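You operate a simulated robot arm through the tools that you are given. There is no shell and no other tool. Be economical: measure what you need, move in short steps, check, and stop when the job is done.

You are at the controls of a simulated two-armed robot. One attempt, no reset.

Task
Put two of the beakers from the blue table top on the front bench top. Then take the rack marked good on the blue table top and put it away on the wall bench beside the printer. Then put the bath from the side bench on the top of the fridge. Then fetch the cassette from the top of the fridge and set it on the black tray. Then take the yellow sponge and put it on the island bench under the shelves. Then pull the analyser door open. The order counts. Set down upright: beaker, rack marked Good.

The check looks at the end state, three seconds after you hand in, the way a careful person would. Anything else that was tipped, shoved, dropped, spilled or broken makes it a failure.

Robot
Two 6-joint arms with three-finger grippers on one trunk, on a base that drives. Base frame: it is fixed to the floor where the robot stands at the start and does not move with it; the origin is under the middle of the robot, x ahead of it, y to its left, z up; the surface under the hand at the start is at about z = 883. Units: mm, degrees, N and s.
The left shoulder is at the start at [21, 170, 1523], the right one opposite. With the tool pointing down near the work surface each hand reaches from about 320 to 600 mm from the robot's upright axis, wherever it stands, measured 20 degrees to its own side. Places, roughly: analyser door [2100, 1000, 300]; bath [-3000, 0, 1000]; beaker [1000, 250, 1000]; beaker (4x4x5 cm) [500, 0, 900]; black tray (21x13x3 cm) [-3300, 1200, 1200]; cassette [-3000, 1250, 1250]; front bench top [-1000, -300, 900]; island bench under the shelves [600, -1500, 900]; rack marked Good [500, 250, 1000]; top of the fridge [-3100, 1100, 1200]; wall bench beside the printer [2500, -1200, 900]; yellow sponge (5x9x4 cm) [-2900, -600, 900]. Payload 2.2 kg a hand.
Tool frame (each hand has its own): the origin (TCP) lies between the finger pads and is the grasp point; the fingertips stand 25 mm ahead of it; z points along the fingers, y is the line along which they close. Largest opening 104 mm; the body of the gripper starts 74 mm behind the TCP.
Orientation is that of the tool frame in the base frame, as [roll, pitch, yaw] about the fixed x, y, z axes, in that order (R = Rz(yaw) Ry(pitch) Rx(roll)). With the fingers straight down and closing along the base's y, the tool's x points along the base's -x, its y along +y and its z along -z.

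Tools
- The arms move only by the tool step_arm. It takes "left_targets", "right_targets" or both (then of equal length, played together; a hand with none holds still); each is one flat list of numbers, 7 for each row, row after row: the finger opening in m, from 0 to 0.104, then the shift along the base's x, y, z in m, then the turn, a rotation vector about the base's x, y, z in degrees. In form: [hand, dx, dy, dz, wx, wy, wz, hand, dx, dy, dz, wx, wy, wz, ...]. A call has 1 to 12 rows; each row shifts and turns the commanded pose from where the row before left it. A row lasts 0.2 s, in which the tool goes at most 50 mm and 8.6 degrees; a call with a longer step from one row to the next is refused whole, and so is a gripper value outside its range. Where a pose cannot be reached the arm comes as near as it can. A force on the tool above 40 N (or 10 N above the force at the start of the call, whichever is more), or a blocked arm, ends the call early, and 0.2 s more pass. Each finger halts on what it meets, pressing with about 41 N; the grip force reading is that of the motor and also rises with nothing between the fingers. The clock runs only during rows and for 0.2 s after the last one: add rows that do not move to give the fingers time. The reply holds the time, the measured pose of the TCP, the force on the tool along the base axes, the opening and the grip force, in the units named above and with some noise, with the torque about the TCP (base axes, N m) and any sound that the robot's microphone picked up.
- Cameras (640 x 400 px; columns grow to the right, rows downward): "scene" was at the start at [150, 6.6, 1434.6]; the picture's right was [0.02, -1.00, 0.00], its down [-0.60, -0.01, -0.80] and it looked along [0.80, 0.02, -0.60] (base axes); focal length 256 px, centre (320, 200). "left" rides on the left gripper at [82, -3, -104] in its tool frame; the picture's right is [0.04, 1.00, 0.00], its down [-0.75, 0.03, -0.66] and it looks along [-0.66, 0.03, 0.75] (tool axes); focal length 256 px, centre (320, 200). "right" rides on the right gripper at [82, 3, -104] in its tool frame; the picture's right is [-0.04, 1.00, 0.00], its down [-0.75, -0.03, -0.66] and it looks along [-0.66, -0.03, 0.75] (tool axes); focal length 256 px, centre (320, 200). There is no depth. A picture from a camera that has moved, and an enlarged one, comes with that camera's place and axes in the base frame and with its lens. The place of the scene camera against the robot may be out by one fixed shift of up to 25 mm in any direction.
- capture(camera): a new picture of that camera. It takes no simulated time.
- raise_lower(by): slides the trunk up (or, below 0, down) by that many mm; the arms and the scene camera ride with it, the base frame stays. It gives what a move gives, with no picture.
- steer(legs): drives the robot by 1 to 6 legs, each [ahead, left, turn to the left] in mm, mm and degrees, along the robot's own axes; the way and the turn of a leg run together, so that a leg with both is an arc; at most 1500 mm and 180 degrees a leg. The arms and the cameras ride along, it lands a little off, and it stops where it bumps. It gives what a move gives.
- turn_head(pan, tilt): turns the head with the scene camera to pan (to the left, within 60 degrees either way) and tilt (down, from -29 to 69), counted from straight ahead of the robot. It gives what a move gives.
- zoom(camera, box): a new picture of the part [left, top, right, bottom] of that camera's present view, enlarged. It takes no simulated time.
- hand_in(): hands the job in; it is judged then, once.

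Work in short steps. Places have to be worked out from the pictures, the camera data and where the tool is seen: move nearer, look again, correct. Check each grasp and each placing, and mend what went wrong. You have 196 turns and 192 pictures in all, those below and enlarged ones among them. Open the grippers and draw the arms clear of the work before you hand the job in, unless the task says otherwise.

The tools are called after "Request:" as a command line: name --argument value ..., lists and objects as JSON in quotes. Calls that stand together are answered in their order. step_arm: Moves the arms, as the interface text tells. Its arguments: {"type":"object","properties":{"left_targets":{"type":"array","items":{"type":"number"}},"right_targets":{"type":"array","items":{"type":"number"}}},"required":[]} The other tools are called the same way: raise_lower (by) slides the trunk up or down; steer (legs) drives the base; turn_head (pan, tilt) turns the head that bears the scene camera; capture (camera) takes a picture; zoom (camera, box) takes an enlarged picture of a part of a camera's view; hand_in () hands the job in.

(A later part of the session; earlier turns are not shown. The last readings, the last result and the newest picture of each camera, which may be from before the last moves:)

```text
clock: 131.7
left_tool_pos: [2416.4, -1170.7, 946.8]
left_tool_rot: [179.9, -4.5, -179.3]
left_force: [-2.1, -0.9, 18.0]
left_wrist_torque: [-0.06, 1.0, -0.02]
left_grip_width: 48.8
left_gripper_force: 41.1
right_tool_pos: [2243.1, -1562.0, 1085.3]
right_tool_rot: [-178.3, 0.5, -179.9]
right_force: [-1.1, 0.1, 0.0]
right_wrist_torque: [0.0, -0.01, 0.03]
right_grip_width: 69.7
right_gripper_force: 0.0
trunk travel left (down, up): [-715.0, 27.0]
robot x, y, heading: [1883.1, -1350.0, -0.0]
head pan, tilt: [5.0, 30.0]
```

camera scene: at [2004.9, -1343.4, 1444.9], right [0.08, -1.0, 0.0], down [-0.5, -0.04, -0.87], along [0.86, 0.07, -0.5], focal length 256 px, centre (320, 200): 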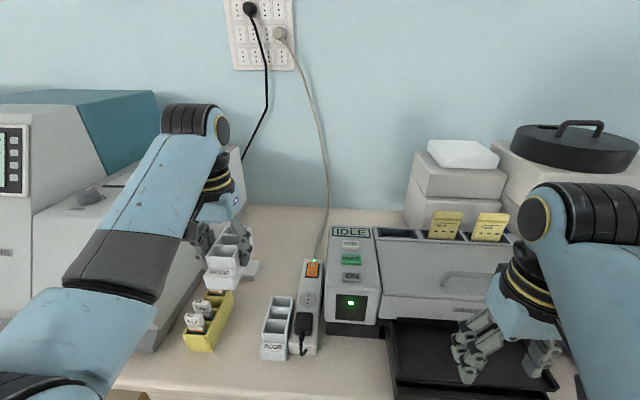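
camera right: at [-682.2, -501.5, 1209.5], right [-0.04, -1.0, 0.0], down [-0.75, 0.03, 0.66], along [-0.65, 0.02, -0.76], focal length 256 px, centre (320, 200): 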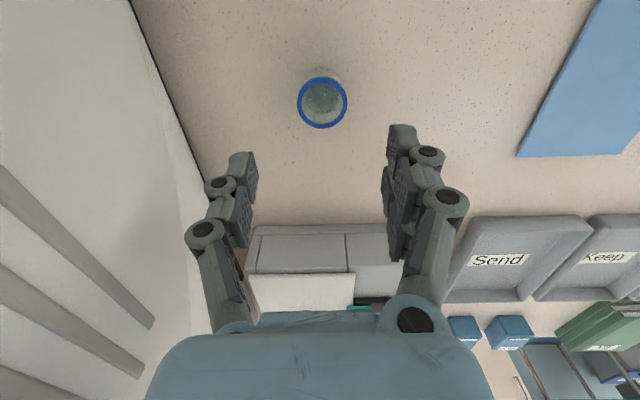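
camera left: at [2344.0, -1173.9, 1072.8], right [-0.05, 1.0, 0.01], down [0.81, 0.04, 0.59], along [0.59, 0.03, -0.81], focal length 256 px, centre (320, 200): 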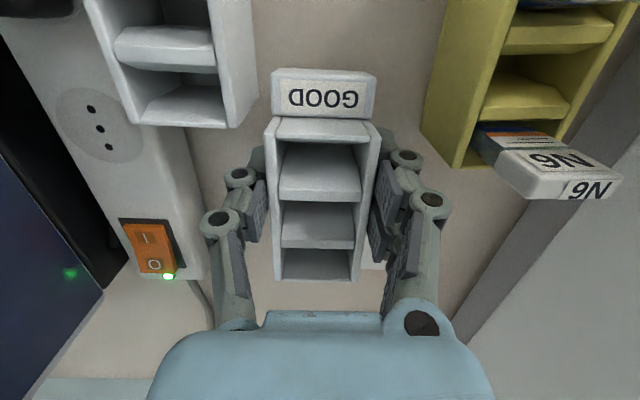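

The near end touches first (torque says 55 mm ahead of the TCP). I rotate another 3° about y to bring the rear down, and check the torque.

Request:
step_arm --left_targets '[0.02, 0, 0, 0.001, 0, 1.5, 0, 0.02, 0, 0, 0, 0, 1.5, 0]'

Request:
capture --camera "left"

```text
clock: 132.2
left_tool_pos: [2415.0, -1168.9, 944.3]
left_tool_rot: [179.8, -7.9, -179.3]
left_force: [1.2, -0.5, 1.1]
left_wrist_torque: [-0.05, 0.08, 0.04]
left_grip_width: 48.4
left_gripper_force: 40.9
right_tool_pos: [2245.3, -1562.0, 1084.7]
right_tool_rot: [-178.1, 0.3, 179.9]
right_force: [0.5, 0.0, -0.2]
right_wrist_torque: [-0.02, 0.02, 0.02]
right_grip_width: 70.0
right_gripper_force: 0.0
trunk travel left (down, up): [-715.0, 27.0]
robot x, y, heading: [1884.0, -1354.0, -0.0]
head pan, tilt: [5.0, 30.0]
```

```text
134 pictures are left
camera left: at [2348.5, -1173.3, 1058.8], right [-0.05, 1.0, 0.01], down [0.84, 0.04, 0.55], along [0.54, 0.03, -0.84], focal length 256 px, centre (320, 200)
```

left: 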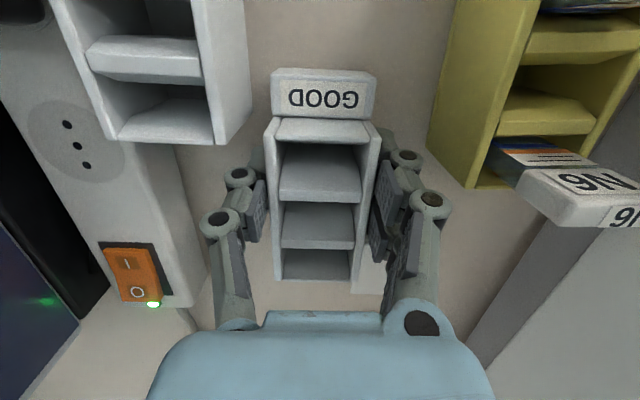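

Request:
step_arm --left_targets '[0.02, 0, 0, -0.002, 0, 0, 0, 0.02, 0, 0, -0.001, 0, 0, 0]'

```text
clock: 132.8
left_tool_pos: [2414.6, -1169.0, 942.8]
left_tool_rot: [179.9, -7.8, -179.4]
left_force: [-3.4, 1.9, 16.0]
left_wrist_torque: [-0.01, 1.1, -0.07]
left_grip_width: 48.9
left_gripper_force: 41.2
right_tool_pos: [2243.5, -1561.5, 1085.7]
right_tool_rot: [-178.1, 0.3, -180.0]
right_force: [0.0, 0.2, -0.4]
right_wrist_torque: [-0.01, -0.02, -0.01]
right_grip_width: 70.1
right_gripper_force: 0.0
trunk travel left (down, up): [-715.0, 27.0]
robot x, y, heading: [1885.4, -1355.2, -0.1]
head pan, tilt: [5.0, 30.0]
```

Request:
step_arm --left_targets '[0.02, 0, 0, 0, 0, 1.5, 0, 0.02, 0, 0, -0.001, 0, 1.5, 0, 0.02, 0, 0, -0.002, 0, 0, 0]'

Request:
zoom --camera "scene" --box '[200, 240, 320, 330]'

```text
clock: 133.7
left_tool_pos: [2409.6, -1167.9, 944.4]
left_tool_rot: [179.8, -10.6, -179.4]
left_force: [2.7, -1.0, 14.4]
left_wrist_torque: [-0.07, -0.99, -0.04]
left_grip_width: 48.8
left_gripper_force: 41.7
left hand out of reach, approached as far as the arm can: row 2
right_tool_pos: [2245.3, -1561.7, 1083.5]
right_tool_rot: [-178.2, 0.3, 179.9]
right_force: [-0.4, -0.2, 0.5]
right_wrist_torque: [-0.01, 0.03, 0.01]
right_grip_width: 69.9
right_gripper_force: 0.0
trunk travel left (down, up): [-715.0, 27.0]
robot x, y, heading: [1882.3, -1351.2, 0.2]
head pan, tilt: [5.0, 30.0]
```

```text
4.44 times, centred on (260, 285) of scene
camera zoom: at [2035.3, -1343.4, 1445.2], right [0.09, -1.0, 0.0], down [-0.5, -0.04, -0.87], along [0.86, 0.07, -0.5], focal length 1139 px, centre (587, -178)
```

zoom: 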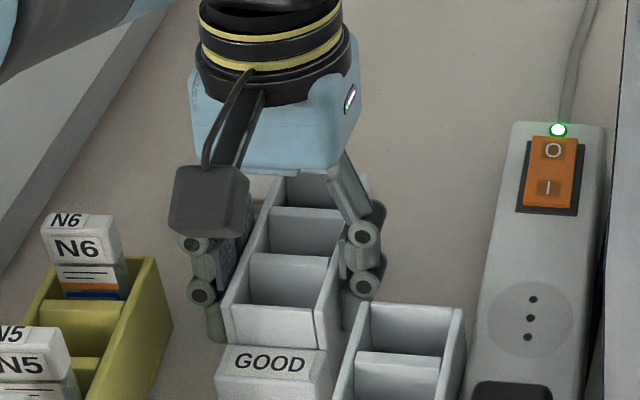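

Now the rear touches along its middle, so the rack is nearly flat on the bench. I release, then rise.

Request:
step_arm --left_targets '[0.03, 0, 0, 0, 0, -0.8, 0, 0.045, 0, 0, 0, 0, 0, 0, 0.055, 0, 0, 0, 0, 0, 0, 0.063, 0, 0, 0, 0, 0, 0, 0.063, 0, 0, 0, 0, 0, 0, 0.063, 0, 0, 0.02, 0, 0, 0, 0.063, 0, 0, 0.03, 0, 0, 0, 0.063, -0.005, 0, 0.04, 0, 0, 0, 0.063, -0.005, 0, 0.04, 0, -2, 0, 0.063, -0.01, 0, 0.03, 0, -3, 0]'

Request:
capture --camera "left"

Request:
zoom --camera "scene" --box '[200, 240, 320, 330]'

```text
clock: 135.8
left_tool_pos: [2389.1, -1167.2, 1101.5]
left_tool_rot: [179.9, -5.0, -179.3]
left_force: [0.8, 0.3, 0.2]
left_wrist_torque: [0.0, -0.03, 0.0]
left_grip_width: 62.9
left_gripper_force: 0.1
right_tool_pos: [2244.9, -1561.0, 1084.0]
right_tool_rot: [-178.1, 0.3, 180.0]
right_force: [0.1, 0.5, 0.5]
right_wrist_torque: [0.0, 0.02, 0.02]
right_grip_width: 69.8
right_gripper_force: 0.1
trunk travel left (down, up): [-715.0, 27.0]
robot x, y, heading: [1883.6, -1351.0, -0.2]
head pan, tilt: [5.0, 30.0]
```

```text
132 pictures are left
camera left: at [2316.8, -1171.6, 1213.5], right [-0.05, 1.0, 0.01], down [0.81, 0.04, 0.59], along [0.59, 0.03, -0.81], focal length 256 px, centre (320, 200)
```

left: 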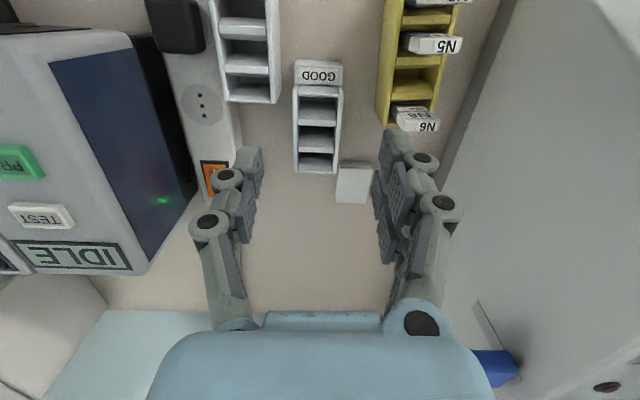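

```text
4.44 times, centred on (260, 285) of scene
camera zoom: at [2035.0, -1342.8, 1445.1], right [0.09, -1.0, 0.0], down [-0.5, -0.04, -0.87], along [0.86, 0.07, -0.5], focal length 1139 px, centre (587, -178)
```

zoom: 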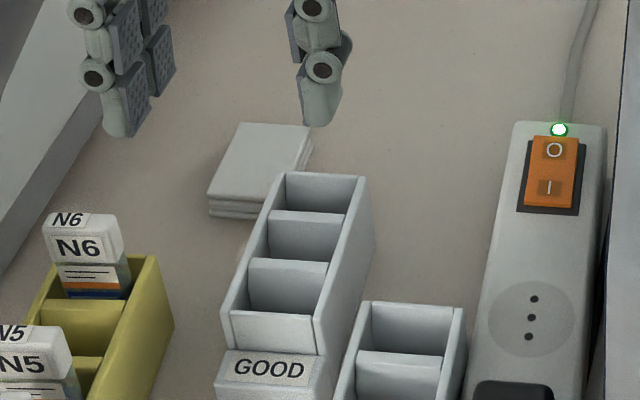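

The rack is clear and upright beside the printer. I retrace my path around the island and turn to face -x.

Request:
steer --legs '[[-185, 0, 0], [0, -1500, 0], [0, -100, 0], [-250, 0, 0], [0, 0, 180], [1500, 0, 0]]'

Request:
turn_head --pan 0 --tilt 15

Request:
capture --camera "scene"

```text
clock: 160.8
left_tool_pos: [-557.4, -3104.5, 1101.8]
left_tool_rot: [179.9, -5.0, -0.4]
left_force: [0.1, 0.5, 0.2]
left_wrist_torque: [0.0, 0.0, -0.05]
left_grip_width: 62.9
left_gripper_force: 0.0
right_tool_pos: [-406.0, -2713.6, 1085.1]
right_tool_rot: [-178.1, 0.3, -1.0]
right_force: [-0.1, -0.4, -0.5]
right_wrist_torque: [0.03, 0.02, 0.02]
right_grip_width: 70.0
right_gripper_force: 0.1
trunk travel left (down, up): [-715.0, 27.0]
robot x, y, heading: [-46.5, -2927.6, 178.7]
head pan, tilt: [5.0, 30.0]
```

```text
clock: 161.6
left_tool_pos: [-557.0, -3104.0, 1101.3]
left_tool_rot: [179.8, -5.0, -0.3]
left_force: [0.4, 0.0, -0.6]
left_wrist_torque: [0.03, 0.02, 0.01]
left_grip_width: 63.2
left_gripper_force: 0.1
right_tool_pos: [-404.8, -2713.8, 1084.1]
right_tool_rot: [-178.1, 0.2, -0.9]
right_force: [-1.7, 0.1, 0.0]
right_wrist_torque: [0.01, -0.01, 0.01]
right_grip_width: 69.7
right_gripper_force: 0.0
trunk travel left (down, up): [-715.0, 27.0]
robot x, y, heading: [-49.8, -2930.1, 179.0]
head pan, tilt: [0.0, 15.0]
```

```text
130 pictures are left
camera scene: at [-218.5, -2918.8, 1469.1], right [0.02, 1.0, 0.0], down [0.26, 0.0, -0.97], along [-0.97, 0.02, -0.26], focal length 256 px, centre (320, 200)
```

scene: 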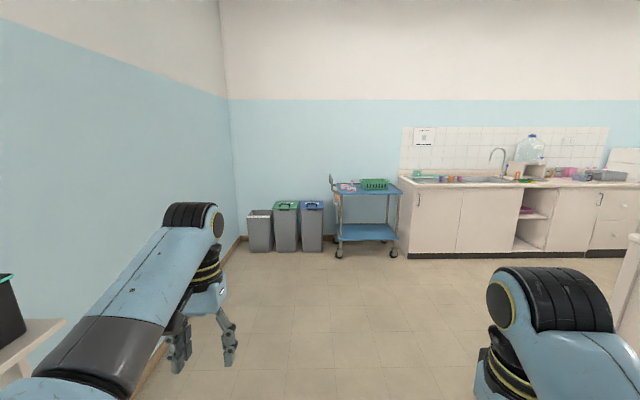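

I drive ahead toward the side bench, then partway along it, and look.

Request:
steer --legs '[[1400, 0, 1], [500, 0, 0], [0, -1500, 0]]'

Request:
turn_head --pan -40 --tilt 15

Request:
capture --camera "scene"

```text
clock: 178.3
left_tool_pos: [-2446.5, -1549.5, 1102.2]
left_tool_rot: [179.9, -5.0, -0.9]
left_force: [0.3, -0.3, 0.5]
left_wrist_torque: [-0.01, -0.02, 0.0]
left_grip_width: 63.0
left_gripper_force: 0.1
right_tool_pos: [-2292.1, -1158.8, 1084.8]
right_tool_rot: [-178.1, 0.3, -1.5]
right_force: [0.2, 0.0, -0.6]
right_wrist_torque: [0.04, -0.01, 0.02]
right_grip_width: 70.0
right_gripper_force: 0.1
trunk travel left (down, up): [-715.0, 27.0]
robot x, y, heading: [-1932.4, -1373.5, 178.5]
head pan, tilt: [0.0, 15.0]
```

```text
clock: 179.4
left_tool_pos: [-2446.3, -1549.7, 1100.7]
left_tool_rot: [179.8, -5.0, -0.9]
left_force: [-0.3, 0.3, 0.6]
left_wrist_torque: [0.02, 0.01, -0.03]
left_grip_width: 63.1
left_gripper_force: 0.1
right_tool_pos: [-2291.6, -1160.0, 1084.7]
right_tool_rot: [-178.0, 0.3, -1.5]
right_force: [-0.4, 0.0, -0.6]
right_wrist_torque: [-0.01, -0.03, 0.0]
right_grip_width: 70.1
right_gripper_force: 0.1
trunk travel left (down, up): [-715.0, 27.0]
robot x, y, heading: [-1934.8, -1372.7, 178.4]
head pan, tilt: [-40.0, 15.0]
```

```text
129 pictures are left
camera scene: at [-2082.8, -1307.1, 1469.2], right [0.66, 0.75, 0.0], down [0.19, -0.17, -0.97], along [-0.72, 0.64, -0.26], focal length 256 px, centre (320, 200)
```

scene: 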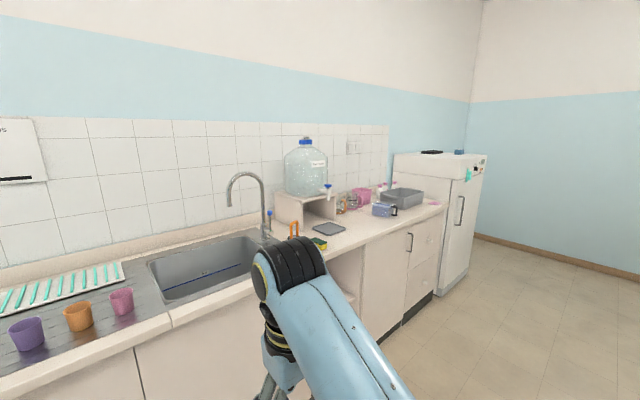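

Request:
zoom --camera "scene" --box '[280, 130, 500, 260]'

```text
2.91 times, centred on (390, 195) of scene
camera zoom: at [-2082.8, -1307.1, 1469.2], right [0.66, 0.75, 0.0], down [0.19, -0.17, -0.97], along [-0.72, 0.64, -0.26], focal length 745 px, centre (116, 214)
```

zoom: 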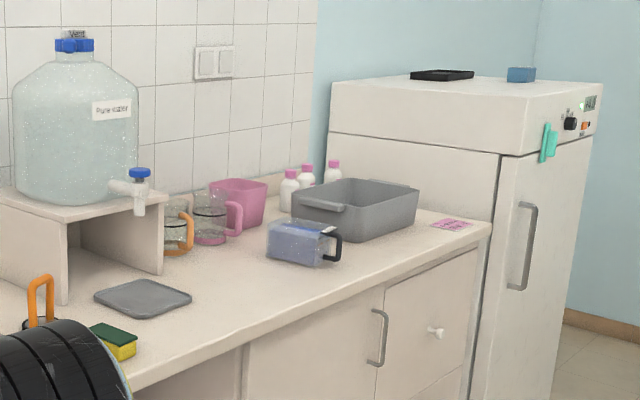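

The bath should be the blue-filled container with the black handle, near [-3060,150]. I drive along to it and take a close look.

Request:
steer --legs '[[0, -1400, 1.5]]'

Request:
turn_head --pan 0 --tilt 25

Request:
capture --camera "scene"

```text
clock: 186.4
left_tool_pos: [-2417.5, -158.5, 1101.6]
left_tool_rot: [179.9, -5.0, 0.2]
left_force: [0.4, 0.7, 0.5]
left_wrist_torque: [0.01, 0.03, -0.01]
left_grip_width: 63.0
left_gripper_force: 0.0
right_tool_pos: [-2270.5, 233.4, 1084.5]
right_tool_rot: [-178.0, 0.3, -0.4]
right_force: [0.3, 0.2, 1.1]
right_wrist_torque: [0.0, -0.01, -0.01]
right_grip_width: 69.9
right_gripper_force: 0.1
trunk travel left (down, up): [-715.0, 27.0]
robot x, y, heading: [-1904.3, 20.7, 179.4]
head pan, tilt: [-40.0, 15.0]
```

```text
clock: 187.4
left_tool_pos: [-2417.9, -159.7, 1101.5]
left_tool_rot: [179.8, -5.0, 0.1]
left_force: [-0.4, -0.2, 0.2]
left_wrist_torque: [0.05, 0.01, 0.0]
left_grip_width: 63.0
left_gripper_force: 0.0
right_tool_pos: [-2270.0, 232.8, 1085.4]
right_tool_rot: [-178.0, 0.3, -0.3]
right_force: [0.7, -0.2, 0.7]
right_wrist_torque: [0.0, 0.01, 0.02]
right_grip_width: 70.1
right_gripper_force: 0.1
trunk travel left (down, up): [-715.0, 27.0]
robot x, y, heading: [-1909.6, 23.7, 179.4]
head pan, tilt: [0.0, 25.0]
```

```text
127 pictures are left
camera scene: at [-2079.6, 31.1, 1453.0], right [0.01, 1.0, 0.0], down [0.42, 0.0, -0.91], along [-0.91, 0.01, -0.42], focal length 256 px, centre (320, 200)
```

scene: 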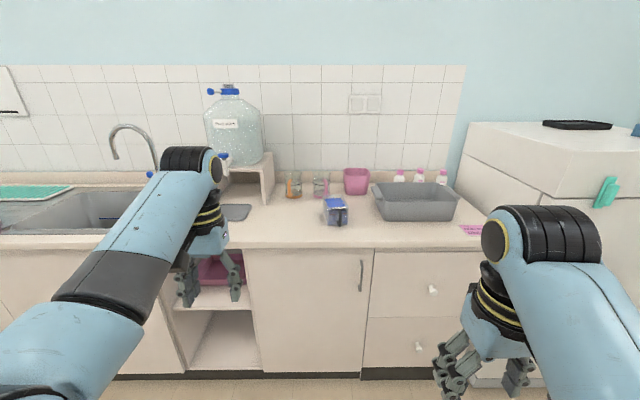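

Request:
zoom --camera "scene" --box '[270, 150, 480, 260]'

Request:
zoom --camera "scene" --box '[460, 100, 640, 230]'

```text
3.05 times, centred on (375, 205) of scene
camera zoom: at [-2079.6, 31.1, 1453.0], right [0.01, 1.0, 0.0], down [0.42, 0.0, -0.91], along [-0.91, 0.01, -0.42], focal length 781 px, centre (152, 185)
```

zoom: 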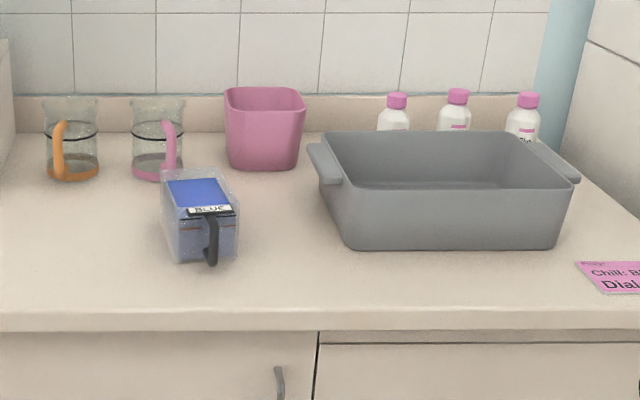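

```text
3.08 times, centred on (550, 165) of scene
camera zoom: at [-2079.6, 31.1, 1453.0], right [0.01, 1.0, 0.0], down [0.42, 0.0, -0.91], along [-0.91, 0.01, -0.42], focal length 788 px, centre (-388, 308)
```

zoom: 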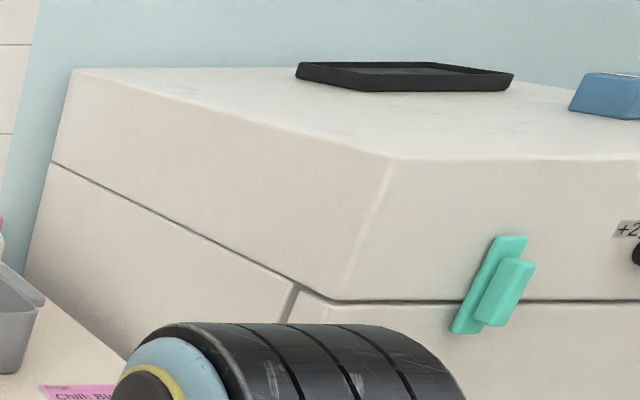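

The "Chill" note and BLUE label confirm the bath. The fridge top is at about z=1244, so I raise the trunk fully and test how high the left hand can go with the tool pointing down.

Request:
raise_lower --by 27

Request:
step_arm --left_targets '[0.08, -0.03, 0, 0.02, 0, 2.5, 0, 0.08, -0.03, 0, 0.03, 0, 2.5, 0, 0.08, -0.01, 0, 0.045, 0, 0, 0, 0.08, 0, 0, 0.045, 0, 0, 0, 0.08, 0, 0, 0.045, 0, 0, 0, 0.08, 0, 0, 0.03, 0, 0, 0]'

```text
clock: 188.2
left_tool_pos: [-2417.6, -159.4, 1128.3]
left_tool_rot: [179.9, -5.2, 0.2]
left_force: [-0.3, -0.1, -0.6]
left_wrist_torque: [-0.04, -0.01, -0.02]
left_grip_width: 62.7
left_gripper_force: 0.0
right_tool_pos: [-2269.4, 234.5, 1112.3]
right_tool_rot: [-178.1, 0.3, -0.4]
right_force: [-0.1, -0.2, 0.6]
right_wrist_torque: [0.03, -0.02, -0.01]
right_grip_width: 70.1
right_gripper_force: 0.1
trunk travel left (down, up): [-742.0, 0.0]
robot x, y, heading: [-1909.7, 24.4, 179.5]
head pan, tilt: [0.0, 25.0]
```

```text
clock: 189.6
left_tool_pos: [-2544.9, -150.3, 1311.2]
left_tool_rot: [179.8, -0.1, 0.2]
left_force: [-0.3, 0.2, -0.4]
left_wrist_torque: [0.0, -0.03, 0.02]
left_grip_width: 80.4
left_gripper_force: 0.0
left hand out of reach, approached as far as the arm can: row 3, 4, 5, 6
right_tool_pos: [-2269.9, 233.4, 1110.2]
right_tool_rot: [-178.1, 0.3, -0.3]
right_force: [-0.3, -0.2, -0.3]
right_wrist_torque: [-0.02, -0.01, -0.01]
right_grip_width: 70.2
right_gripper_force: 0.1
trunk travel left (down, up): [-742.0, 0.0]
robot x, y, heading: [-1907.2, 24.8, 179.4]
head pan, tilt: [0.0, 25.0]
```

Tool-down reach works at z≈1311 at a radius of about 650. I bring the left hand back, then drive forward so the right hand can view and take the bath.

Request:
step_arm --left_targets '[0.08, 0, 0, -0.045, 0, 0, 0, 0.08, 0, 0, -0.045, 0, 0, 0, 0.08, 0.01, 0, -0.045, 0, 0, 0, 0.08, 0.03, 0, -0.03, 0, 0, 0, 0.08, 0.04, 0, -0.02, 0, 0, 0, 0.08, 0.04, 0, 0, 0, 0, 0]' --right_targets '[0.09, -0.02, 0, 0, 0, 0, 0, 0.09, -0.02, 0, 0, 0, 0, 0, 0.09, 0, 0, 0, 0, 0, 0, 0.09, 0, 0, 0, 0, 0, 0, 0.09, 0, 0, 0, 0, 0, 0, 0.09, 0, 0, 0, 0, 0, 0]'

Request:
steer --legs '[[0, 100, 0.5], [450, 0, 0]]'

Request:
capture --camera "right"

Request:
capture --camera "scene"

```text
clock: 190.9
left_tool_pos: [-2420.7, -152.2, 1124.8]
left_tool_rot: [179.9, 0.2, 0.1]
left_force: [0.4, -0.6, 0.5]
left_wrist_torque: [0.0, 0.02, 0.0]
left_grip_width: 80.3
left_gripper_force: 0.0
right_tool_pos: [-2308.3, 233.9, 1110.9]
right_tool_rot: [-178.1, 0.4, -0.4]
right_force: [0.3, 0.3, 0.7]
right_wrist_torque: [0.03, 0.06, -0.03]
right_grip_width: 89.9
right_gripper_force: 0.2
trunk travel left (down, up): [-742.0, 0.0]
robot x, y, heading: [-1907.4, 25.2, 179.6]
head pan, tilt: [0.0, 25.0]
```

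```text
clock: 194.4
left_tool_pos: [-2873.7, -254.8, 1122.3]
left_tool_rot: [179.9, -0.1, 0.6]
left_force: [-0.4, -0.3, -0.5]
left_wrist_torque: [-0.01, -0.04, -0.01]
left_grip_width: 80.0
left_gripper_force: 0.0
right_tool_pos: [-2763.8, 131.2, 1110.5]
right_tool_rot: [-178.0, 0.3, 0.0]
right_force: [0.3, -0.1, 0.9]
right_wrist_torque: [-0.02, 0.0, -0.01]
right_grip_width: 89.9
right_gripper_force: 0.0
trunk travel left (down, up): [-742.0, 0.0]
robot x, y, heading: [-2358.3, -73.6, 179.8]
head pan, tilt: [0.0, 25.0]
```

```text
124 pictures are left
camera right: at [-2679.8, 124.5, 1213.8], right [-0.04, -1.0, -0.03], down [-0.75, 0.01, 0.66], along [-0.66, 0.05, -0.75], focal length 256 px, centre (320, 200)
```

right: 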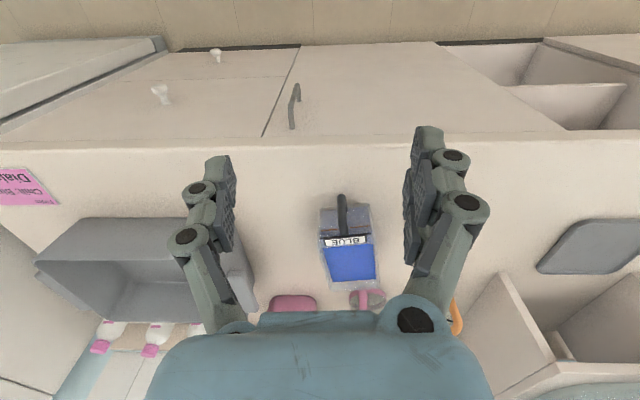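

```text
123 pictures are left
camera scene: at [-2531.8, -69.5, 1479.7], right [0.0, 1.0, 0.0], down [0.42, 0.0, -0.91], along [-0.91, 0.0, -0.42], focal length 256 px, centre (320, 200)
```

scene: 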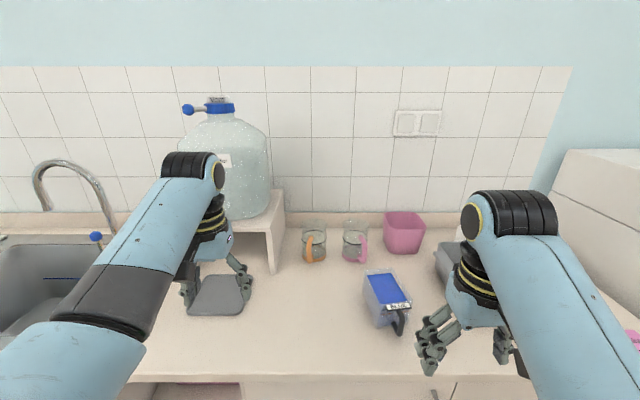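

The bath is centred near (-3043,97) and yawed about 7.5°. I drive 120 mm closer, align the right hand above it and look again.

Request:
steer --legs '[[120, 0, 0]]'

Request:
step_arm --right_targets '[0.1, -0.04, -0.01, 0, -1, 0, 2.5, 0.1, -0.04, -0.01, 0, -1, 0, 2.5, 0.1, -0.04, -0.01, -0.01, 0, 0, 2.5, 0.1, -0.03, -0.003, -0.02, 0, 0, 0]'

Request:
capture --camera "right"

```text
clock: 195.7
left_tool_pos: [-2992.9, -255.0, 1121.9]
left_tool_rot: [179.9, -0.1, 0.5]
left_force: [1.0, 0.8, 1.0]
left_wrist_torque: [-0.01, 0.01, -0.01]
left_grip_width: 80.1
left_gripper_force: 0.1
right_tool_pos: [-2883.2, 131.3, 1108.8]
right_tool_rot: [-178.1, 0.4, 0.0]
right_force: [0.1, -0.2, -0.1]
right_wrist_torque: [-0.01, -0.03, 0.0]
right_grip_width: 89.9
right_gripper_force: 0.0
trunk travel left (down, up): [-742.0, 0.0]
robot x, y, heading: [-2481.0, -76.3, 179.6]
head pan, tilt: [0.0, 25.0]
```

```text
clock: 196.7
left_tool_pos: [-2994.5, -256.2, 1122.6]
left_tool_rot: [179.9, 0.0, 0.6]
left_force: [-0.5, 0.0, -0.7]
left_wrist_torque: [-0.01, 0.0, -0.01]
left_grip_width: 79.9
left_gripper_force: 0.1
right_tool_pos: [-3035.2, 99.6, 1077.7]
right_tool_rot: [179.9, 0.2, 7.5]
right_force: [-0.5, 0.2, 0.1]
right_wrist_torque: [-0.01, 0.02, -0.03]
right_grip_width: 99.9
right_gripper_force: 0.1
trunk travel left (down, up): [-742.0, 0.0]
robot x, y, heading: [-2481.7, -76.8, 179.9]
head pan, tilt: [0.0, 25.0]
```

```text
122 pictures are left
camera right: at [-2950.8, 106.2, 1182.1], right [0.09, -1.0, 0.0], down [-0.75, -0.07, 0.66], along [-0.66, -0.06, -0.75], focal length 256 px, centre (320, 200)
```

right: 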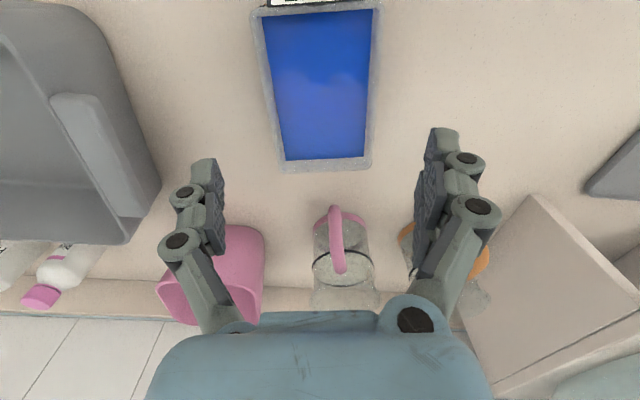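

The bath rim is at z≈969, x from -2967 to -3095, about 86 mm wide and needing another 3.5° of yaw. I open fully, adjust and go down partway.

Request:
step_arm --right_targets '[0.104, 0.003, 0, -0.02, 0, 0, 3.5, 0.104, 0, 0, -0.035, 0, 0, 0, 0.104, 0, 0, -0.02, 0, 0, 0]'

Request:
capture --camera "right"

Request:
zoom --camera "scene" --box '[340, 200, 540, 360]'

```text
clock: 197.5
left_tool_pos: [-2993.7, -255.3, 1122.9]
left_tool_rot: [180.0, -0.1, 0.6]
left_force: [0.0, 0.2, 0.8]
left_wrist_torque: [0.0, 0.0, 0.03]
left_grip_width: 80.2
left_gripper_force: 0.1
right_tool_pos: [-3031.5, 97.1, 1006.0]
right_tool_rot: [179.9, 0.3, 11.0]
right_force: [1.1, 0.7, 0.2]
right_wrist_torque: [0.01, 0.05, 0.01]
right_grip_width: 103.9
right_gripper_force: 0.1
trunk travel left (down, up): [-742.0, 0.0]
robot x, y, heading: [-2482.7, -73.5, 180.0]
head pan, tilt: [0.0, 25.0]
```

```text
121 pictures are left
camera right: at [-2947.3, 110.1, 1109.1], right [0.15, -0.99, 0.0], down [-0.74, -0.11, 0.66], along [-0.65, -0.1, -0.75], focal length 256 px, centre (320, 200)
```

right: 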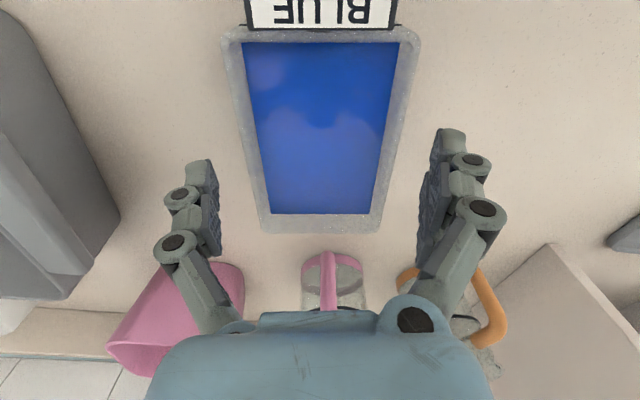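

```text
2.50 times, centred on (440, 280) of scene
camera zoom: at [-2651.7, -69.5, 1479.8], right [0.0, 1.0, 0.0], down [0.42, 0.0, -0.91], along [-0.91, 0.0, -0.42], focal length 641 px, centre (20, 0)
```

zoom: 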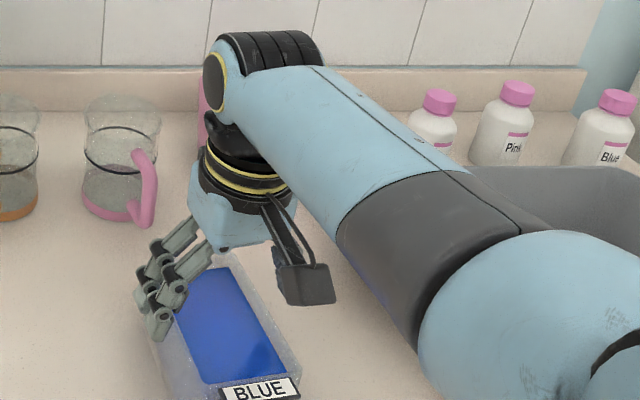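

It is well centred with about 6 mm margin each side. I descend to z≈942.

Request:
step_arm --right_targets '[0.104, 0, 0, -0.015, 0, 0, 0, 0.104, 0, 0, -0.02, 0, 0, 0, 0.104, 0, 0, -0.02, 0, 0, 0, 0.104, 0, 0, -0.009, 0, 0, 0]'

Request:
capture --camera "right"

```text
clock: 198.6
left_tool_pos: [-2991.8, -256.5, 1122.8]
left_tool_rot: [179.9, 0.0, 0.6]
left_force: [-0.4, 1.1, 0.0]
left_wrist_torque: [-0.01, -0.02, -0.02]
left_grip_width: 80.0
left_gripper_force: 0.0
right_tool_pos: [-3033.9, 97.1, 948.9]
right_tool_rot: [179.9, 1.2, 11.0]
right_force: [6.3, -2.9, 22.4]
right_wrist_torque: [1.28, -0.49, -0.62]
right_grip_width: 107.2
right_gripper_force: 41.0
right hand out of reach, approached as far as the arm can: row 4
trunk travel left (down, up): [-742.0, 0.0]
robot x, y, heading: [-2479.1, -75.0, 179.8]
head pan, tilt: [0.0, 25.0]
stopped in row 4 (right hand): the force on the tool passed its limit at 41 N (the readings are from after the stop); the commanded pose is now the measured one
```

```text
119 pictures are left
camera right: at [-2949.0, 109.5, 1052.2], right [0.15, -0.99, 0.0], down [-0.73, -0.11, 0.67], along [-0.66, -0.1, -0.74], focal length 256 px, centre (320, 200)
```

right: 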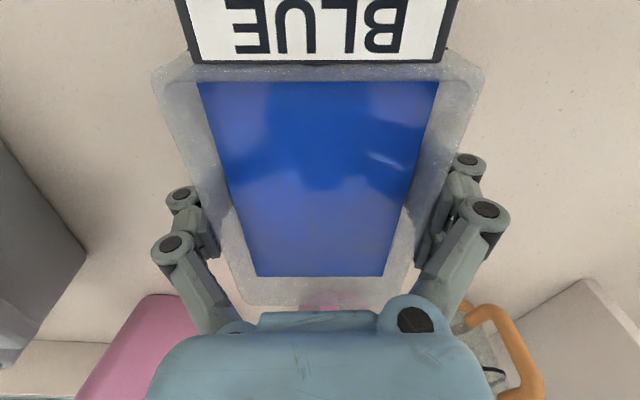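

The fingers wedged, with the +y finger pressing on something. I back straight up and look again.

Request:
step_arm --right_targets '[0.104, 0, 0, 0.004, 0, 0, 0, 0.104, 0, 0, 0.006, 0, 0, 0, 0.104, 0, 0, 0.01, 0, 0, 0, 0.104, 0, 0, 0.01, 0, 0, 0]'

Request:
capture --camera "right"

Request:
zoom --camera "scene" --box '[340, 240, 500, 400]'

```text
clock: 199.6
left_tool_pos: [-2994.2, -255.4, 1122.7]
left_tool_rot: [180.0, -0.1, 0.6]
left_force: [-0.1, 0.6, 0.0]
left_wrist_torque: [0.0, 0.03, 0.03]
left_grip_width: 79.9
left_gripper_force: 0.0
right_tool_pos: [-3033.8, 98.3, 975.6]
right_tool_rot: [180.0, 1.0, 11.0]
right_force: [0.4, 0.6, 0.4]
right_wrist_torque: [0.0, -0.01, 0.0]
right_grip_width: 104.3
right_gripper_force: 0.0
trunk travel left (down, up): [-742.0, 0.0]
robot x, y, heading: [-2483.0, -73.3, 179.9]
head pan, tilt: [0.0, 25.0]
```

```text
118 pictures are left
camera right: at [-2949.0, 110.3, 1079.4], right [0.15, -0.99, 0.0], down [-0.73, -0.11, 0.67], along [-0.66, -0.1, -0.74], focal length 256 px, centre (320, 200)
```

right: 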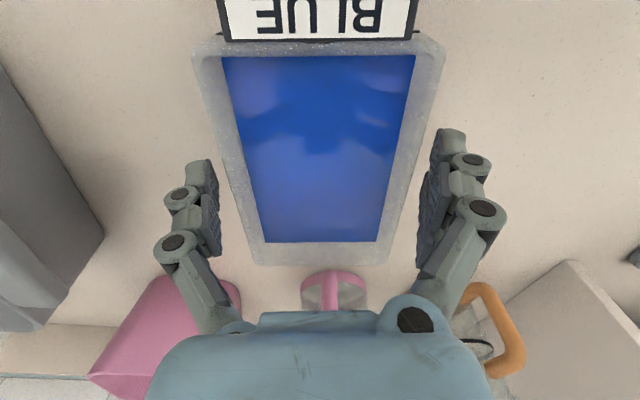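

```text
2.50 times, centred on (420, 320) of scene
camera zoom: at [-2651.9, -69.4, 1479.8], right [0.0, 1.0, 0.0], down [0.42, 0.0, -0.91], along [-0.91, 0.0, -0.42], focal length 641 px, centre (70, -100)
```

zoom: 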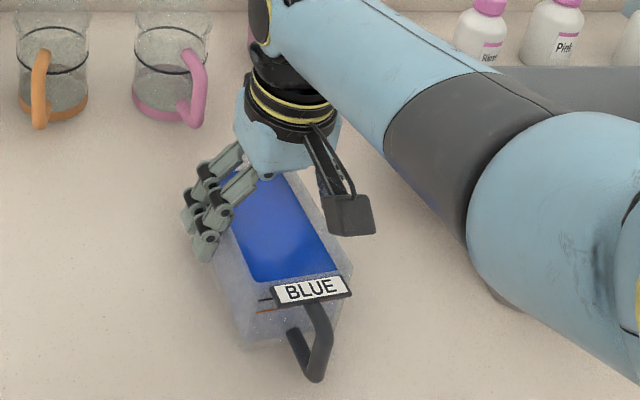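

The bath is undisturbed. The upper walls clearly fit between the fingers, so I'll grip higher, at z≈970, and see what width they close on.

Request:
step_arm --right_targets '[0.104, 0, 0, -0.004, 0, -1, 0, 0.09, 0, 0, 0, 0, 0, 0, 0.08, 0, 0, 0, 0, 0, 0, 0.07, 0, 0, 0, 0, 0, 0, 0.06, 0, 0, 0, 0, 0, 0, 0.06, 0, 0, 0, 0, 0, 0]'

Request:
capture --camera "right"

```text
clock: 201.0
left_tool_pos: [-2993.5, -255.7, 1122.3]
left_tool_rot: [179.9, -0.1, 0.7]
left_force: [-0.3, 0.5, -0.8]
left_wrist_torque: [-0.02, -0.04, -0.03]
left_grip_width: 79.8
left_gripper_force: 0.0
right_tool_pos: [-3033.4, 98.1, 971.5]
right_tool_rot: [179.9, 0.1, 10.8]
right_force: [0.3, -0.8, 2.0]
right_wrist_torque: [0.39, 0.02, -0.16]
right_grip_width: 90.5
right_gripper_force: 40.6
trunk travel left (down, up): [-742.0, 0.0]
robot x, y, heading: [-2481.8, -72.6, 179.9]
head pan, tilt: [0.0, 25.0]
```

```text
116 pictures are left
camera right: at [-2951.1, 110.1, 1076.8], right [0.15, -0.99, 0.0], down [-0.75, -0.11, 0.66], along [-0.65, -0.1, -0.75], focal length 256 px, centre (320, 200)
```

right: 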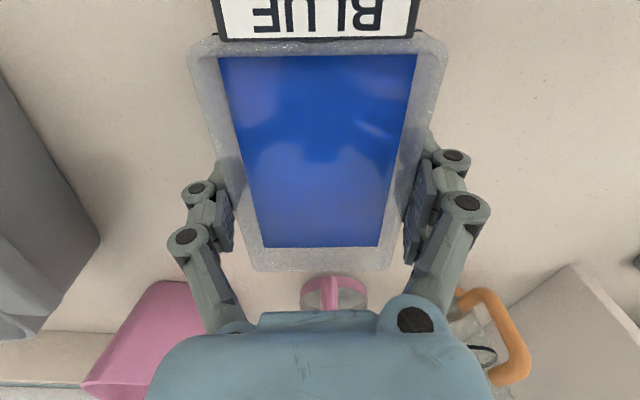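

It is gripped at 90.5 mm, with a good hold on the upper walls. I lift 15 mm slowly and check.

Request:
step_arm --right_targets '[0.06, 0, 0, 0.003, 0, 0, 0, 0.06, 0, 0, 0.006, 0, 0, 0, 0.06, 0, 0, 0.008, 0, 0, 0, 0.06, 0, 0, 0.003, 0, 0, 0, 0.06, 0, 0, 0, 0, 0, 0]'

Request:
capture --camera "right"

Request:
zoom --camera "scene" --box '[340, 240, 500, 400]'

```text
clock: 202.2
left_tool_pos: [-2993.9, -255.0, 1123.7]
left_tool_rot: [179.9, -0.1, 0.7]
left_force: [-0.2, -0.4, -0.3]
left_wrist_torque: [0.01, 0.02, 0.01]
left_grip_width: 80.0
left_gripper_force: 0.0
right_tool_pos: [-3034.5, 98.7, 992.0]
right_tool_rot: [179.7, 0.0, 11.0]
right_force: [-0.4, -1.3, -7.2]
right_wrist_torque: [-0.04, 0.11, -0.01]
right_grip_width: 89.5
right_gripper_force: 41.0
trunk travel left (down, up): [-742.0, 0.0]
robot x, y, heading: [-2482.8, -77.7, 179.9]
head pan, tilt: [0.0, 25.0]
```

```text
115 pictures are left
camera right: at [-2952.0, 111.3, 1096.7], right [0.15, -0.99, 0.0], down [-0.75, -0.11, 0.66], along [-0.65, -0.1, -0.75], focal length 256 px, centre (320, 200)
```

right: 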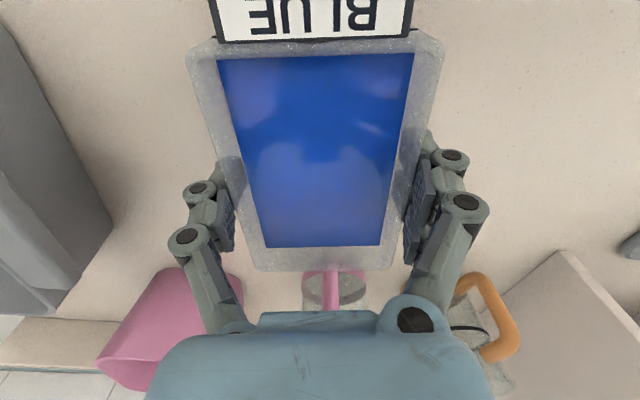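

```text
2.50 times, centred on (420, 320) of scene
camera zoom: at [-2652.5, -69.3, 1479.7], right [0.0, 1.0, 0.0], down [0.42, 0.0, -0.91], along [-0.91, 0.0, -0.42], focal length 641 px, centre (70, -100)
```

zoom: 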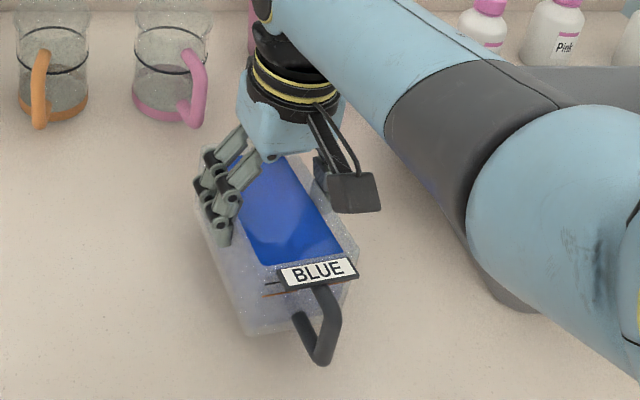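

It's lifted (7 N) and level. I raise it to about 1070, back away from the bench, then test reaching z≈1340 in free space.

Request:
step_arm --right_targets '[0.06, 0, 0, 0.02, 0, 0, 0, 0.06, 0, 0, 0.03, 0, 0, 0, 0.06, 0, 0, 0.03, 0, 0, 0]'

Request:
steer --legs '[[-350, 0, 0]]'

Request:
step_arm --right_targets '[0.06, -0.02, 0, 0.03, 0, 0, 0, 0.06, -0.02, 0, 0.03, 0, 0, 0, 0.06, -0.02, 0, 0.03, 0, 0, 0, 0.06, -0.02, 0, 0.03, 0, 0, 0, 0.06, -0.02, 0, 0.03, 0, 0, 0, 0.06, -0.02, 0, 0.03, 0, 0, 0, 0.06, -0.01, 0, 0.03, 0, 0, 0, 0.06, -0.01, 0, 0.03, 0, 0, 0, 0.06, -0.01, 0, 0.02, 0, 0, 0, 0.06, 0, 0, 0, 0, 0, 0]'

```text
clock: 203.0
left_tool_pos: [-2994.5, -254.7, 1122.5]
left_tool_rot: [179.9, -0.1, 0.7]
left_force: [1.2, -0.1, 1.0]
left_wrist_torque: [0.01, 0.02, -0.01]
left_grip_width: 80.1
left_gripper_force: 0.1
right_tool_pos: [-3033.7, 98.3, 1071.1]
right_tool_rot: [179.8, -0.2, 11.0]
right_force: [0.7, 0.1, -7.2]
right_wrist_torque: [0.0, 0.12, -0.01]
right_grip_width: 89.6
right_gripper_force: 40.5
trunk travel left (down, up): [-742.0, 0.0]
robot x, y, heading: [-2481.0, -73.8, 180.2]
head pan, tilt: [0.0, 25.0]
```

```text
clock: 205.3
left_tool_pos: [-2654.4, -253.3, 1122.9]
left_tool_rot: [-180.0, -0.1, 0.4]
left_force: [0.4, 0.8, 0.5]
left_wrist_torque: [0.02, 0.02, -0.02]
left_grip_width: 79.8
left_gripper_force: 0.1
right_tool_pos: [-2694.0, 100.0, 1070.9]
right_tool_rot: [179.8, 0.0, 10.7]
right_force: [-0.3, 0.4, -6.7]
right_wrist_torque: [-0.01, 0.09, 0.03]
right_grip_width: 89.4
right_gripper_force: 40.5
trunk travel left (down, up): [-742.0, 0.0]
robot x, y, heading: [-2141.7, -77.3, 179.7]
head pan, tilt: [0.0, 25.0]
```

```text
clock: 207.5
left_tool_pos: [-2655.1, -254.6, 1122.1]
left_tool_rot: [179.8, -0.1, 0.4]
left_force: [0.1, -0.2, -0.4]
left_wrist_torque: [0.03, -0.01, 0.01]
left_grip_width: 80.4
left_gripper_force: 0.1
right_tool_pos: [-2818.0, 105.1, 1332.3]
right_tool_rot: [179.6, -0.1, 10.6]
right_force: [-0.7, -0.9, -7.1]
right_wrist_torque: [-0.02, 0.11, 0.02]
right_grip_width: 89.3
right_gripper_force: 40.7
right hand out of reach, approached as far as the arm can: row 7, 8, 9
trunk travel left (down, up): [-742.0, 0.0]
robot x, y, heading: [-2141.9, -77.8, 179.7]
head pan, tilt: [0.0, 25.0]
```

z=1332 is reached at a radius of 700. I try extending a bit further and higher.

Request:
step_arm --right_targets '[0.06, -0.03, 0, 0.01, 0, 0, 0, 0.06, -0.03, 0, 0.015, 0, 0, 0, 0.06, -0.03, 0, 0.015, 0, 0, 0, 0.06, 0, 0, 0, 0, 0, 0]'

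Request:
turn_head --pan -55 --tilt 10

Request:
capture --camera "scene"

```text
clock: 208.5
left_tool_pos: [-2655.4, -254.3, 1121.5]
left_tool_rot: [179.8, 0.0, 0.4]
left_force: [0.4, 0.2, -0.1]
left_wrist_torque: [0.0, 0.01, 0.03]
left_grip_width: 80.1
left_gripper_force: 0.1
right_tool_pos: [-2821.2, 112.6, 1360.6]
right_tool_rot: [179.8, -0.2, 10.7]
right_force: [-0.3, -0.4, -7.0]
right_wrist_torque: [-0.02, 0.05, -0.02]
right_grip_width: 89.3
right_gripper_force: 40.9
right hand out of reach, approached as far as the arm can: row 1, 2, 3
trunk travel left (down, up): [-742.0, 0.0]
robot x, y, heading: [-2140.9, -76.2, 179.7]
head pan, tilt: [0.0, 25.0]
```

```text
clock: 209.7
left_tool_pos: [-2655.6, -255.1, 1122.5]
left_tool_rot: [179.9, -0.1, 0.4]
left_force: [0.5, 1.0, 0.2]
left_wrist_torque: [-0.03, -0.01, -0.01]
left_grip_width: 79.8
left_gripper_force: 0.0
right_tool_pos: [-2821.9, 113.4, 1360.6]
right_tool_rot: [179.7, 0.0, 10.7]
right_force: [-0.5, -0.3, -7.7]
right_wrist_torque: [-0.02, 0.06, 0.0]
right_grip_width: 89.2
right_gripper_force: 40.9
trunk travel left (down, up): [-742.0, 0.0]
robot x, y, heading: [-2140.0, -75.3, 179.7]
head pan, tilt: [-55.0, 10.0]
```

```text
113 pictures are left
camera scene: at [-2273.5, 6.3, 1504.0], right [0.82, 0.57, 0.0], down [0.1, -0.14, -0.98], along [-0.56, 0.81, -0.17], focal length 256 px, centre (320, 200)
```

scene: 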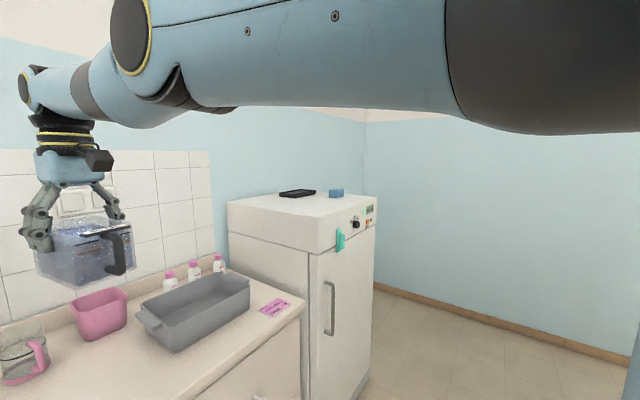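

The hand can hold the bath at z=1360 at r≈706. I zoom onto the fridge top to lay out where things are.

Request:
zoom --camera "scene" --box '[210, 170, 400, 290]'

```text
3.33 times, centred on (305, 230) of scene
camera zoom: at [-2273.5, 6.3, 1504.0], right [0.82, 0.57, 0.0], down [0.1, -0.14, -0.98], along [-0.56, 0.81, -0.17], focal length 854 px, centre (370, 100)
```

zoom: 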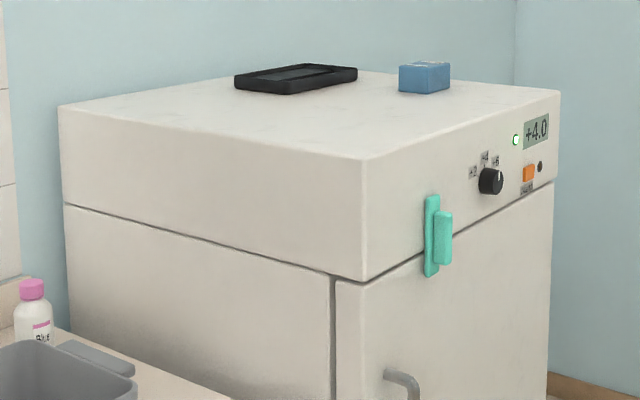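

The fridge top spans x -3537…-2884, y 880…1519 at z≈1242, with the tray at the back and the cassette right of centre. I drive over so the bath ends at about (-3045,1035).

Request:
steer --legs '[[0, -925, 0.3], [222, 0, 0]]'

Request:
turn_head --pan 0 --tilt 15

Request:
capture --camera "scene"

Request:
capture --camera "right"

```text
clock: 215.8
left_tool_pos: [-2874.6, 663.5, 1120.8]
left_tool_rot: [179.8, -0.2, 1.1]
left_force: [-0.1, -0.4, 0.2]
left_wrist_torque: [0.01, -0.01, 0.01]
left_grip_width: 80.0
left_gripper_force: 0.1
right_tool_pos: [-3046.4, 1027.5, 1360.9]
right_tool_rot: [179.7, 0.0, 11.3]
right_force: [0.1, 0.4, -7.2]
right_wrist_torque: [-0.04, 0.06, 0.0]
right_grip_width: 89.4
right_gripper_force: 41.1
trunk travel left (down, up): [-742.0, 0.0]
robot x, y, heading: [-2365.7, 847.2, -179.9]
head pan, tilt: [-55.0, 10.0]
```

```text
clock: 217.1
left_tool_pos: [-2875.0, 663.5, 1121.3]
left_tool_rot: [179.8, -0.1, 1.0]
left_force: [-0.9, -0.6, -0.9]
left_wrist_torque: [0.02, -0.01, -0.04]
left_grip_width: 80.0
left_gripper_force: 0.1
right_tool_pos: [-3045.8, 1026.9, 1361.1]
right_tool_rot: [179.7, 0.1, 11.3]
right_force: [0.2, 1.2, -7.1]
right_wrist_torque: [-0.05, 0.09, -0.02]
right_grip_width: 88.7
right_gripper_force: 41.2
trunk travel left (down, up): [-742.0, 0.0]
robot x, y, heading: [-2365.6, 851.6, -179.8]
head pan, tilt: [0.0, 15.0]
```

```text
111 pictures are left
camera scene: at [-2536.4, 851.9, 1495.8], right [-0.01, 1.0, 0.0], down [0.26, 0.0, -0.97], along [-0.97, -0.01, -0.26], focal length 256 px, centre (320, 200)
```

scene: 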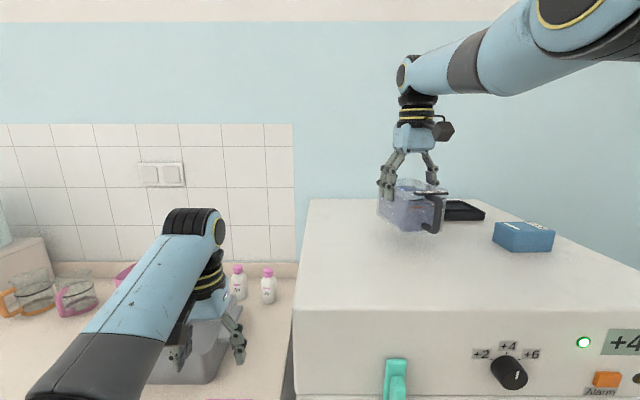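

```text
110 pictures are left
camera right: at [-2963.3, 1040.8, 1465.5], right [0.16, -0.99, 0.0], down [-0.75, -0.12, 0.66], along [-0.65, -0.11, -0.75], focal length 256 px, centre (320, 200)
```

right: 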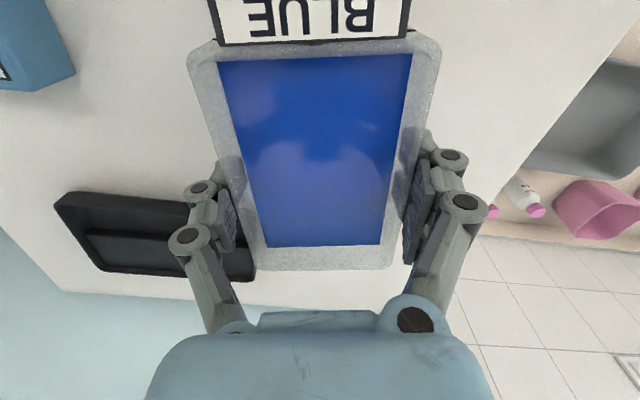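

Two-view triangulation puts the fridge top at z≈1262, with the tray near (-3225,1195) and the cassette near (-3025,1215). This spot is free, so I lower to z≈1315, then in small steps.

Request:
step_arm --right_targets '[0.06, 0, 0, -0.02, 0, 0, 0, 0.06, 0, 0, -0.02, 0, 0, 0, 0.06, 0, 0, -0.006, 0, 0, 0, 0.06, 0, 0, -0.002, 0, 0, 0]'

Request:
zoom --camera "scene" --box '[340, 140, 520, 260]'

```text
clock: 218.1
left_tool_pos: [-2875.6, 662.2, 1122.3]
left_tool_rot: [179.9, -0.1, 1.0]
left_force: [-0.5, -0.8, -0.2]
left_wrist_torque: [0.02, -0.02, -0.02]
left_grip_width: 80.0
left_gripper_force: 0.1
right_tool_pos: [-3045.8, 1028.0, 1314.3]
right_tool_rot: [179.9, 0.0, 11.4]
right_force: [-2.3, 0.7, 1.5]
right_wrist_torque: [0.44, -0.25, 0.13]
right_grip_width: 88.8
right_gripper_force: 41.1
trunk travel left (down, up): [-742.0, 0.0]
robot x, y, heading: [-2361.2, 847.0, -179.5]
head pan, tilt: [0.0, 15.0]
```

```text
3.33 times, centred on (430, 200) of scene
camera zoom: at [-2535.5, 851.6, 1496.1], right [-0.01, 1.0, 0.0], down [0.26, 0.0, -0.97], along [-0.97, -0.01, -0.26], focal length 854 px, centre (-47, 200)
```

zoom: 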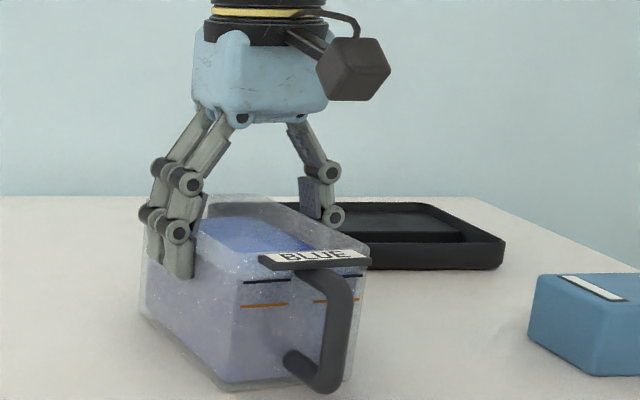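

It has begun touching the surface. I go 2 mm more.

Request:
step_arm --right_targets '[0.06, 0, 0, -0.002, 0, 0, 0, 0.06, 0, 0, 0, 0, 0, 0]'

```text
clock: 218.7
left_tool_pos: [-2873.5, 662.2, 1123.6]
left_tool_rot: [179.9, 0.0, 1.0]
left_force: [-0.2, -0.1, 0.2]
left_wrist_torque: [-0.01, 0.0, 0.0]
left_grip_width: 79.9
left_gripper_force: 0.0
right_tool_pos: [-3043.8, 1028.2, 1313.5]
right_tool_rot: [179.9, 0.3, 11.4]
right_force: [-6.5, 0.7, 18.5]
right_wrist_torque: [1.44, -0.83, 0.36]
right_grip_width: 88.8
right_gripper_force: 40.6
trunk travel left (down, up): [-742.0, 0.0]
robot x, y, heading: [-2361.7, 845.0, -179.3]
head pan, tilt: [0.0, 15.0]
```

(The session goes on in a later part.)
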